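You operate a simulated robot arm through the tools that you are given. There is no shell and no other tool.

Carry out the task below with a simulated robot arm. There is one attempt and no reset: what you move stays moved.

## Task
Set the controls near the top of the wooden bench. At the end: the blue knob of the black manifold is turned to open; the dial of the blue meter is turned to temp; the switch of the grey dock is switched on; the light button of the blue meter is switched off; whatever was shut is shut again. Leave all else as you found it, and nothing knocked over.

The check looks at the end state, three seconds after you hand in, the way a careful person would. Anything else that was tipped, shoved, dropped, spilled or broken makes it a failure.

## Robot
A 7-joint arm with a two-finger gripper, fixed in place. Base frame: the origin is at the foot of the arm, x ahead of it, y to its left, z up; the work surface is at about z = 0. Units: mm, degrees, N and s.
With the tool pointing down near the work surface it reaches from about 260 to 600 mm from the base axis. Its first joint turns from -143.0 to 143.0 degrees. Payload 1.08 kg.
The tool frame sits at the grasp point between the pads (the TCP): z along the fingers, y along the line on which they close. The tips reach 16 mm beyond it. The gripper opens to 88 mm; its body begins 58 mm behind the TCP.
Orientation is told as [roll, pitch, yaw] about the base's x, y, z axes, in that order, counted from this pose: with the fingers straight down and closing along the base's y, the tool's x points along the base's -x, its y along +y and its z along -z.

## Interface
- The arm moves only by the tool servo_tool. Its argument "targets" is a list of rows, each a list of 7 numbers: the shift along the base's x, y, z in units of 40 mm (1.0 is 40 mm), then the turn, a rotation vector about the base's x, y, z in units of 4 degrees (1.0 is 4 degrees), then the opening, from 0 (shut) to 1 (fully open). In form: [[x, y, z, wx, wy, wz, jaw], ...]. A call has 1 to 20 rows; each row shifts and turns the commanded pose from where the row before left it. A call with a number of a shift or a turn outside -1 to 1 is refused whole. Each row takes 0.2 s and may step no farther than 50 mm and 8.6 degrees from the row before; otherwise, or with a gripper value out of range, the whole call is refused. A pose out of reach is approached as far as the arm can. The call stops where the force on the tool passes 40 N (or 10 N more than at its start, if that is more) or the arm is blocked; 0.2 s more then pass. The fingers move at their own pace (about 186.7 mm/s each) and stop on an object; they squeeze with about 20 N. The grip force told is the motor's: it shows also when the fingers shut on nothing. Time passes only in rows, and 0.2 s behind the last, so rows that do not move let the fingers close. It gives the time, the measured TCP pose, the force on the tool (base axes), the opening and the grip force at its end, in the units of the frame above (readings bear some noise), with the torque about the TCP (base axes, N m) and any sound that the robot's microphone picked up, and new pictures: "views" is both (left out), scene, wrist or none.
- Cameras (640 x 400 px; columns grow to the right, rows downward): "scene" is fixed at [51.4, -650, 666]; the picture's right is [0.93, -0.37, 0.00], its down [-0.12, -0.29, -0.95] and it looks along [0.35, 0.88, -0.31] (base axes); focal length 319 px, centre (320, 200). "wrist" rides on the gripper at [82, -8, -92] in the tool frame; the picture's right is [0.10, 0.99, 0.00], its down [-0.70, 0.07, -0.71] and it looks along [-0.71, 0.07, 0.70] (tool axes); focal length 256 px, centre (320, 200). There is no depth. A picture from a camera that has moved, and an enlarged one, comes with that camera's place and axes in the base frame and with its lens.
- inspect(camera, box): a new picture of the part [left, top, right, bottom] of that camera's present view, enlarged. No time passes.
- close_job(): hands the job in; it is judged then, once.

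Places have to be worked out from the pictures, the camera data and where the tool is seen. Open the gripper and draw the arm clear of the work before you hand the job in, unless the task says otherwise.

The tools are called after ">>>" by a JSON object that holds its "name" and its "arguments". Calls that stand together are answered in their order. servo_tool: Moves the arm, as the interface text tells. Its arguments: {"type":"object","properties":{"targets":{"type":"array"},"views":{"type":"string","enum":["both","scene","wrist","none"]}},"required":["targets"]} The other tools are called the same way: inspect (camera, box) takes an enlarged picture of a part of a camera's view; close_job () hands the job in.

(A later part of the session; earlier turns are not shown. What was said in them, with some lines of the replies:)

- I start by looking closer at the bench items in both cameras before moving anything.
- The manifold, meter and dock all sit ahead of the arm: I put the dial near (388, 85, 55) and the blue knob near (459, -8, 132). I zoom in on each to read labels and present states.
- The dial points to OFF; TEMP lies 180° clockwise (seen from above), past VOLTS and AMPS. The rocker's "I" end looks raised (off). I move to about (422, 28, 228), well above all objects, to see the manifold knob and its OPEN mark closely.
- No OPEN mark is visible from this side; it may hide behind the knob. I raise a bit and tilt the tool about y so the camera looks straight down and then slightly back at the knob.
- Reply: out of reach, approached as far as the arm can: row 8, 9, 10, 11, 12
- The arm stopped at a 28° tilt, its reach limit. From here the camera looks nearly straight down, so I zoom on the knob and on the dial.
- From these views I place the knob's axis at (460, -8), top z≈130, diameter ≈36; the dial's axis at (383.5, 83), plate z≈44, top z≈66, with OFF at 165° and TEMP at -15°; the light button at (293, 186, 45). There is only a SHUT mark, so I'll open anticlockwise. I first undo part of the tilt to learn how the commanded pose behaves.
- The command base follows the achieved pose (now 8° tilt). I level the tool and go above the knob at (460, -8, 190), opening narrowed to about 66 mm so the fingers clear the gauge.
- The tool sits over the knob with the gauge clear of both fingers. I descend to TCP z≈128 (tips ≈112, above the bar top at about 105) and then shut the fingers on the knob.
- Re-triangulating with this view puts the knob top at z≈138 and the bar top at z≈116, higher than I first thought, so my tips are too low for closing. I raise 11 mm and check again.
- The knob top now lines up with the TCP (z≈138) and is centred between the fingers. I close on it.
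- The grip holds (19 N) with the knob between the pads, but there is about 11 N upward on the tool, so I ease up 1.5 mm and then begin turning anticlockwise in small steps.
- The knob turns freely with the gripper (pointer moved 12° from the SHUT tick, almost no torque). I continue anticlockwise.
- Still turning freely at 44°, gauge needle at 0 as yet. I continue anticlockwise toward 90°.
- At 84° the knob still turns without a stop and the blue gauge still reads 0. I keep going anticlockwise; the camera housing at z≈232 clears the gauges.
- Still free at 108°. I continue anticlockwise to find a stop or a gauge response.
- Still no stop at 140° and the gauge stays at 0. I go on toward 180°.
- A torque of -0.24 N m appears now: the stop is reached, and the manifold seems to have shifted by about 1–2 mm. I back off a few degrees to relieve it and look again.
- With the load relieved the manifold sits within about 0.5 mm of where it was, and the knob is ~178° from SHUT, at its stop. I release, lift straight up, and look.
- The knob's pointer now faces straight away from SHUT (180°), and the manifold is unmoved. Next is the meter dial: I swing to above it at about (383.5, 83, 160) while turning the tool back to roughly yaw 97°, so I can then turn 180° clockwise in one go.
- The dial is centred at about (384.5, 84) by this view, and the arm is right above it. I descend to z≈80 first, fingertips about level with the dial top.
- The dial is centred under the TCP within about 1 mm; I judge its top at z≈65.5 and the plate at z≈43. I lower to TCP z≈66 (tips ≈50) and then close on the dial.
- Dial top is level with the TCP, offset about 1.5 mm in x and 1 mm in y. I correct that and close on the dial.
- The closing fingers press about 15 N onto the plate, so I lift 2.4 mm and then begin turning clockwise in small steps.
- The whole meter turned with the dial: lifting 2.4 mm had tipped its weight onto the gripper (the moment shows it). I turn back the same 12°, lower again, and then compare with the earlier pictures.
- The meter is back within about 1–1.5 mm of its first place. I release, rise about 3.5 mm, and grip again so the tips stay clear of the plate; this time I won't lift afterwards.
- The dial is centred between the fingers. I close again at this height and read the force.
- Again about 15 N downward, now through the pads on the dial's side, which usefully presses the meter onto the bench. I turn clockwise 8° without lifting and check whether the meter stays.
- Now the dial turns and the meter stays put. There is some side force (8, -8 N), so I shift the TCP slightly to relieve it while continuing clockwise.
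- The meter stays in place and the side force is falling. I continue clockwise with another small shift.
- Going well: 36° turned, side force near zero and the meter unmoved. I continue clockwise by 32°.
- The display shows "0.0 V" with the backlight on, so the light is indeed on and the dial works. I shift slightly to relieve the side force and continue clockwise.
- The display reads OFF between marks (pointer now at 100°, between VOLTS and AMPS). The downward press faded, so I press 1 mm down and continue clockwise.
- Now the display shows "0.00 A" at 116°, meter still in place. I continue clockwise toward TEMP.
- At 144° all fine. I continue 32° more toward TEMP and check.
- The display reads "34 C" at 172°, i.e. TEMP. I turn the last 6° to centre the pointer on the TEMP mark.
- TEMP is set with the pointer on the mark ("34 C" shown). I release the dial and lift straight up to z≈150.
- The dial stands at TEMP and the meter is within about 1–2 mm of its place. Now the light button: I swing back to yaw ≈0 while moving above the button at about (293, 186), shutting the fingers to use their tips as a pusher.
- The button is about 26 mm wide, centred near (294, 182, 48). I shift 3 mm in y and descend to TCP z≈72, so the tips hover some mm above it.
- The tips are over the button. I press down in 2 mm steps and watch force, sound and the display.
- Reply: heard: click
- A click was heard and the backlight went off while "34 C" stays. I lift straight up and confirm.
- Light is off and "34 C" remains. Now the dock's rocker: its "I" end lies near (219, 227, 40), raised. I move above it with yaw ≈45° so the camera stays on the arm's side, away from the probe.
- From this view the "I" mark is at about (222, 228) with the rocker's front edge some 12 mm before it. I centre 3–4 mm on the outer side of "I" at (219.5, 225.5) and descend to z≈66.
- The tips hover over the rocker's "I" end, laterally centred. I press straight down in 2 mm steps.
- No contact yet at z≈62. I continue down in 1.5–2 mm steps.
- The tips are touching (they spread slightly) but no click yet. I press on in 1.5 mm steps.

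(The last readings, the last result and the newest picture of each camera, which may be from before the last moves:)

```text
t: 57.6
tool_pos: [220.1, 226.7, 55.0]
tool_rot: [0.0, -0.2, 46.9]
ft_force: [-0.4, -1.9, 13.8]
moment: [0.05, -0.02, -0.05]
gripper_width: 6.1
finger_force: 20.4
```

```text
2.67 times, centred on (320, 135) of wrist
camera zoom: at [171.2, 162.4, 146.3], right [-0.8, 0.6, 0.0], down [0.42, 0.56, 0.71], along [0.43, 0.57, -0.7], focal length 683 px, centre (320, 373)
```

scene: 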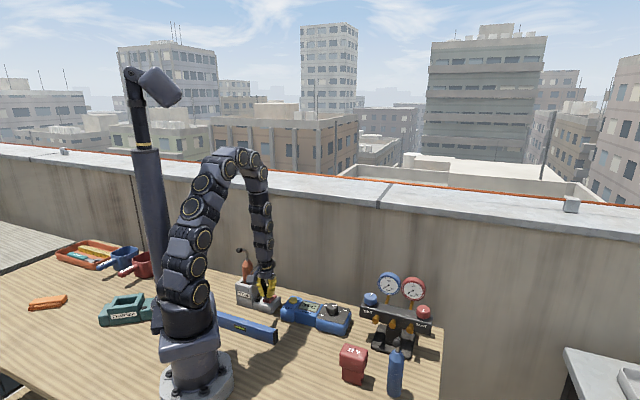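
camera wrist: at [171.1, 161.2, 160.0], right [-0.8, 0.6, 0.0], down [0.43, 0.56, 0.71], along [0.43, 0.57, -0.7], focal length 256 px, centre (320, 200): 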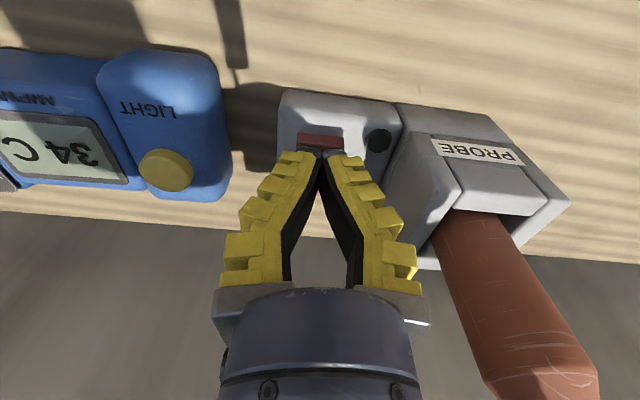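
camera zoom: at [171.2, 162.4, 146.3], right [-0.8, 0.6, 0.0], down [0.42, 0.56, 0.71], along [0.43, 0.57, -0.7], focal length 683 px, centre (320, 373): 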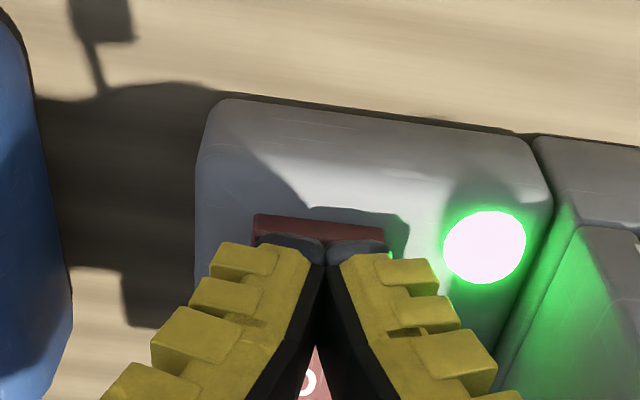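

The dock's lamp lit green: the switch is on. I lift straight up and check that it stays on.

>>> {"name": "servo_tool", "arguments": {"targets": [[0, 0, 0.3, 0, 0, 0, 0], [0, 0, 0.9, 0, 0, 0, 0], [0, 0, 1, 0, 0, 0, 0], [0, 0, 1, 0, 0, 0, 0]], "views": "both"}}

>>> {"name": "inspect", "arguments": {"camera": "scene", "box": [225, 240, 365, 345]}}

>>> {"name": "inspect", "arguments": {"camera": "scene", "box": [255, 285, 285, 315]}}

>>> {"name": "inspect", "arguments": {"camera": "scene", "box": [345, 260, 445, 360]}}

```text
t: 58.6
tool_pos: [219.0, 225.9, 181.2]
tool_rot: [0.0, 0.0, 47.0]
ft_force: [-0.2, 1.2, 0.6]
moment: [0.02, 0.0, 0.0]
gripper_width: 0.0
finger_force: 20.0
camera wrist: at [170.1, 162.5, 273.4], right [-0.8, 0.6, 0.0], down [0.43, 0.56, 0.71], along [0.43, 0.57, -0.7], focal length 256 px, centre (320, 200)
```

scene: 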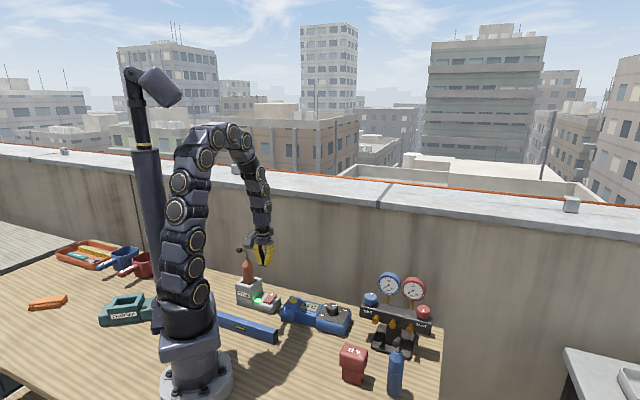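
wrist: 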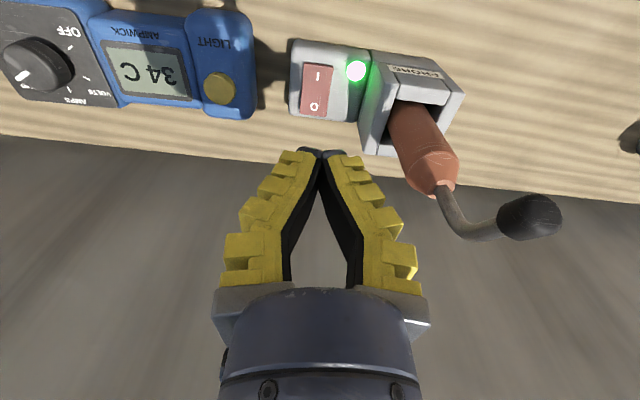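

```text
3.81 times, centred on (295, 292) of scene
camera zoom: at [51.4, -650.0, 666.0], right [0.93, -0.37, 0.0], down [-0.12, -0.29, -0.95], along [0.35, 0.88, -0.31], focal length 1217 px, centre (415, -152)
```

zoom: 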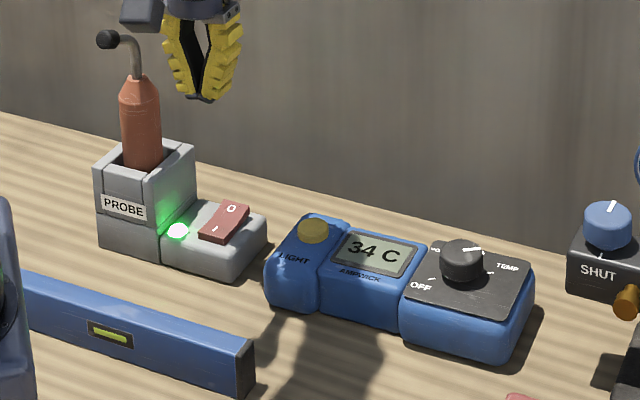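

```text
13.33 times, centred on (270, 300) of scene
camera zoom: at [51.4, -650.0, 666.0], right [0.93, -0.37, 0.0], down [-0.12, -0.29, -0.95], along [0.35, 0.88, -0.31], focal length 4258 px, centre (987, -1133)
```

zoom: 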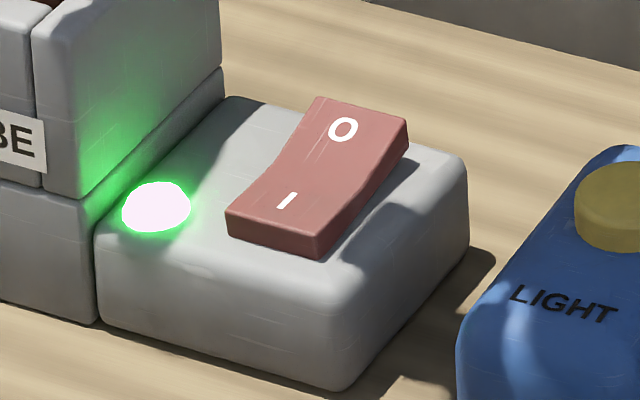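

```text
4.00 times, centred on (395, 310) of scene
camera zoom: at [51.4, -650.0, 666.0], right [0.93, -0.37, 0.0], down [-0.12, -0.29, -0.95], along [0.35, 0.88, -0.31], focal length 1278 px, centre (20, -240)
```

zoom: 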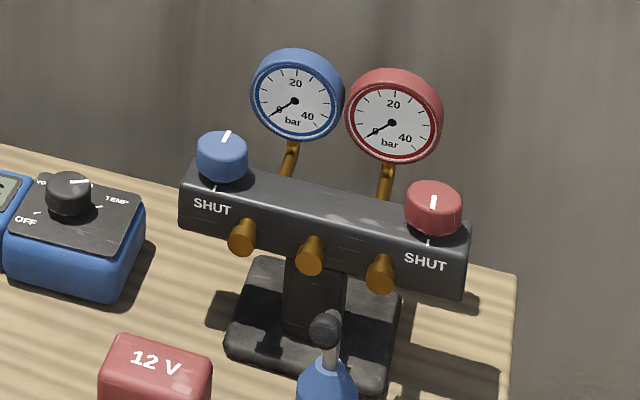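

All four controls look set: switch on with the lamp lit, light off, "34 C", knob opposite SHUT. I zoom once more on the dial from the wrist camera, then rise, open and withdraw to the starting area.

>>> {"name": "inspect", "arguments": {"camera": "wrist", "box": [0, 0, 120, 110]}}

>>> {"name": "servo_tool", "arguments": {"targets": [[0, 0, 1, 0, 0, 0, 0], [0, 0, 1, 0, 0, 0, 0], [0, 0, 1, 0, 0, 0, 0], [0, 0, 1, 0, 0, -1, 0.5], [0.3, -0.4, 0.8, 0, 0, -1, 1], [0.3, -0.4, 0.8, 0, 0, -1, 1], [0.3, -0.4, 0.5, 0, 0, -1, 1], [0.3, -0.4, 0.3, 0, 0, -1, 1], [0.3, -0.4, 0, 0, 0, -1, 1], [0.3, -0.4, 0, 0, 0, -1, 1], [0.3, -0.4, 0, 0, 0, -1, 1], [0.3, -0.4, 0, 0, 0, -1, 1]], "views": "both"}}

>>> {"name": "inspect", "arguments": {"camera": "scene", "box": [220, 240, 450, 400]}}

>>> {"name": "inspect", "arguments": {"camera": "wrist", "box": [100, 0, 460, 220]}}

```text
3.64 times, centred on (60, 55) of wrist
camera zoom: at [170.1, 162.5, 273.4], right [-0.8, 0.6, 0.0], down [0.43, 0.56, 0.71], along [0.43, 0.57, -0.7], focal length 931 px, centre (1266, 727)
```

zoom: 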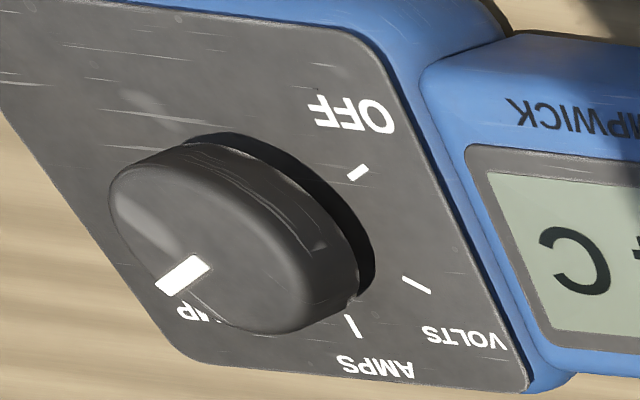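

```text
t: 61.2
tool_pos: [315.5, 98.5, 440.2]
tool_rot: [0.0, -0.1, 10.9]
ft_force: [0.1, 0.1, -0.5]
moment: [-0.01, 0.01, 0.05]
gripper_width: 88.0
finger_force: 0.0
camera wrist: at [237.5, 75.1, 531.4], right [-0.29, 0.96, 0.0], down [0.67, 0.2, 0.71], along [0.68, 0.21, -0.7], focal length 256 px, centre (320, 200)
```

scene: 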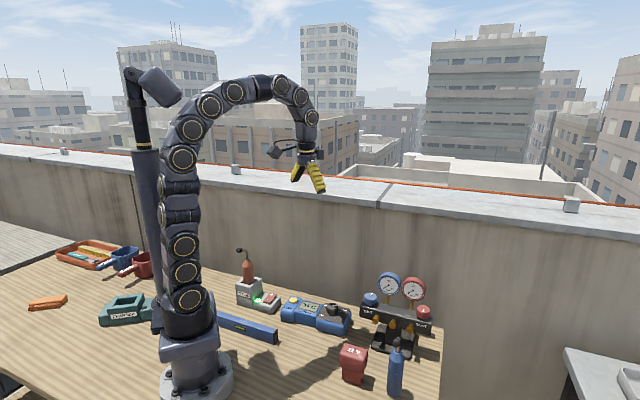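
wrist: 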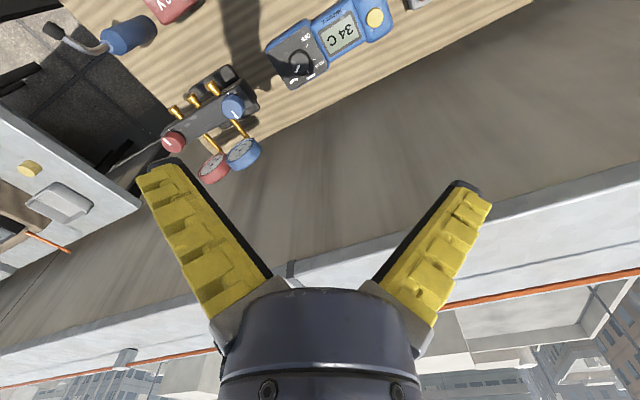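

```text
2.50 times, centred on (335, 320) of scene
camera zoom: at [51.4, -650.0, 666.0], right [0.93, -0.37, 0.0], down [-0.12, -0.29, -0.95], along [0.35, 0.88, -0.31], focal length 798 px, centre (282, -100)
```

zoom: 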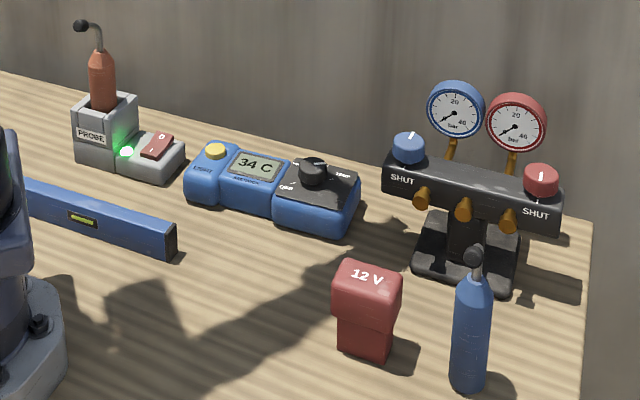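

```text
1.78 times, centred on (280, 110) of wrist
camera zoom: at [237.5, 75.1, 531.4], right [-0.29, 0.96, 0.0], down [0.67, 0.2, 0.71], along [0.68, 0.21, -0.7], focal length 455 px, centre (391, 360)
```

zoom: 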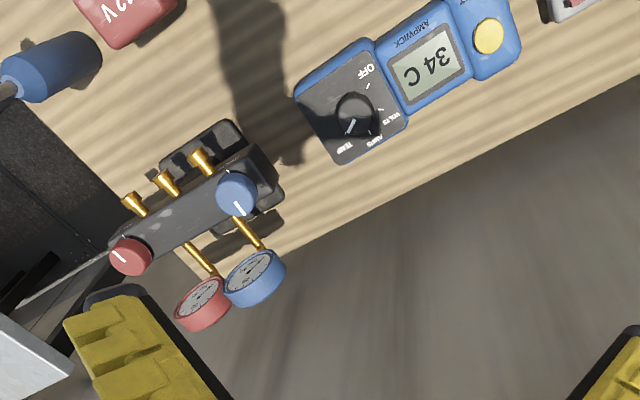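

Compared with the first pictures, everything else stands where it was (meter and manifold within about 1–2 mm). The knob is opposite SHUT, the dial at TEMP with "34 C", the backlight off and the dock lamp lit. The gripper is open and clear, so I hand in.

>>> {"name": "close_job", "arguments": {}}

```text
The job is handed in.
```

I set all four controls and handed the job in. I don't have the check's result.

- **Blue knob (black manifold):** I turned it anticlockwise about 178°, until it hit what felt like its stop. The manifold has only a SHUT mark, and both gauges stayed at 0. So "open" here rests on the stop and on the pointer now facing directly away from SHUT.
- **Dial (blue meter):** It is at TEMP, and the display reads "34 C".
- **Switch (grey dock):** It is on, and the dock's green lamp stayed lit after I lifted off.
- **Light button (blue meter):** It is off. I heard a click and the backlight went out.
- **Shut items:** Nothing that was shut had to be opened, and the red knob is still at SHUT.

On my first try at the dial, the whole meter turned about 12° with it. I turned it back before setting the dial. The meter and manifold ended within about 1–2 mm of where they started. Nothing else on the bench moved or was knocked over, as far as the pictures show. The gripper is open and the arm is back near its starting position.
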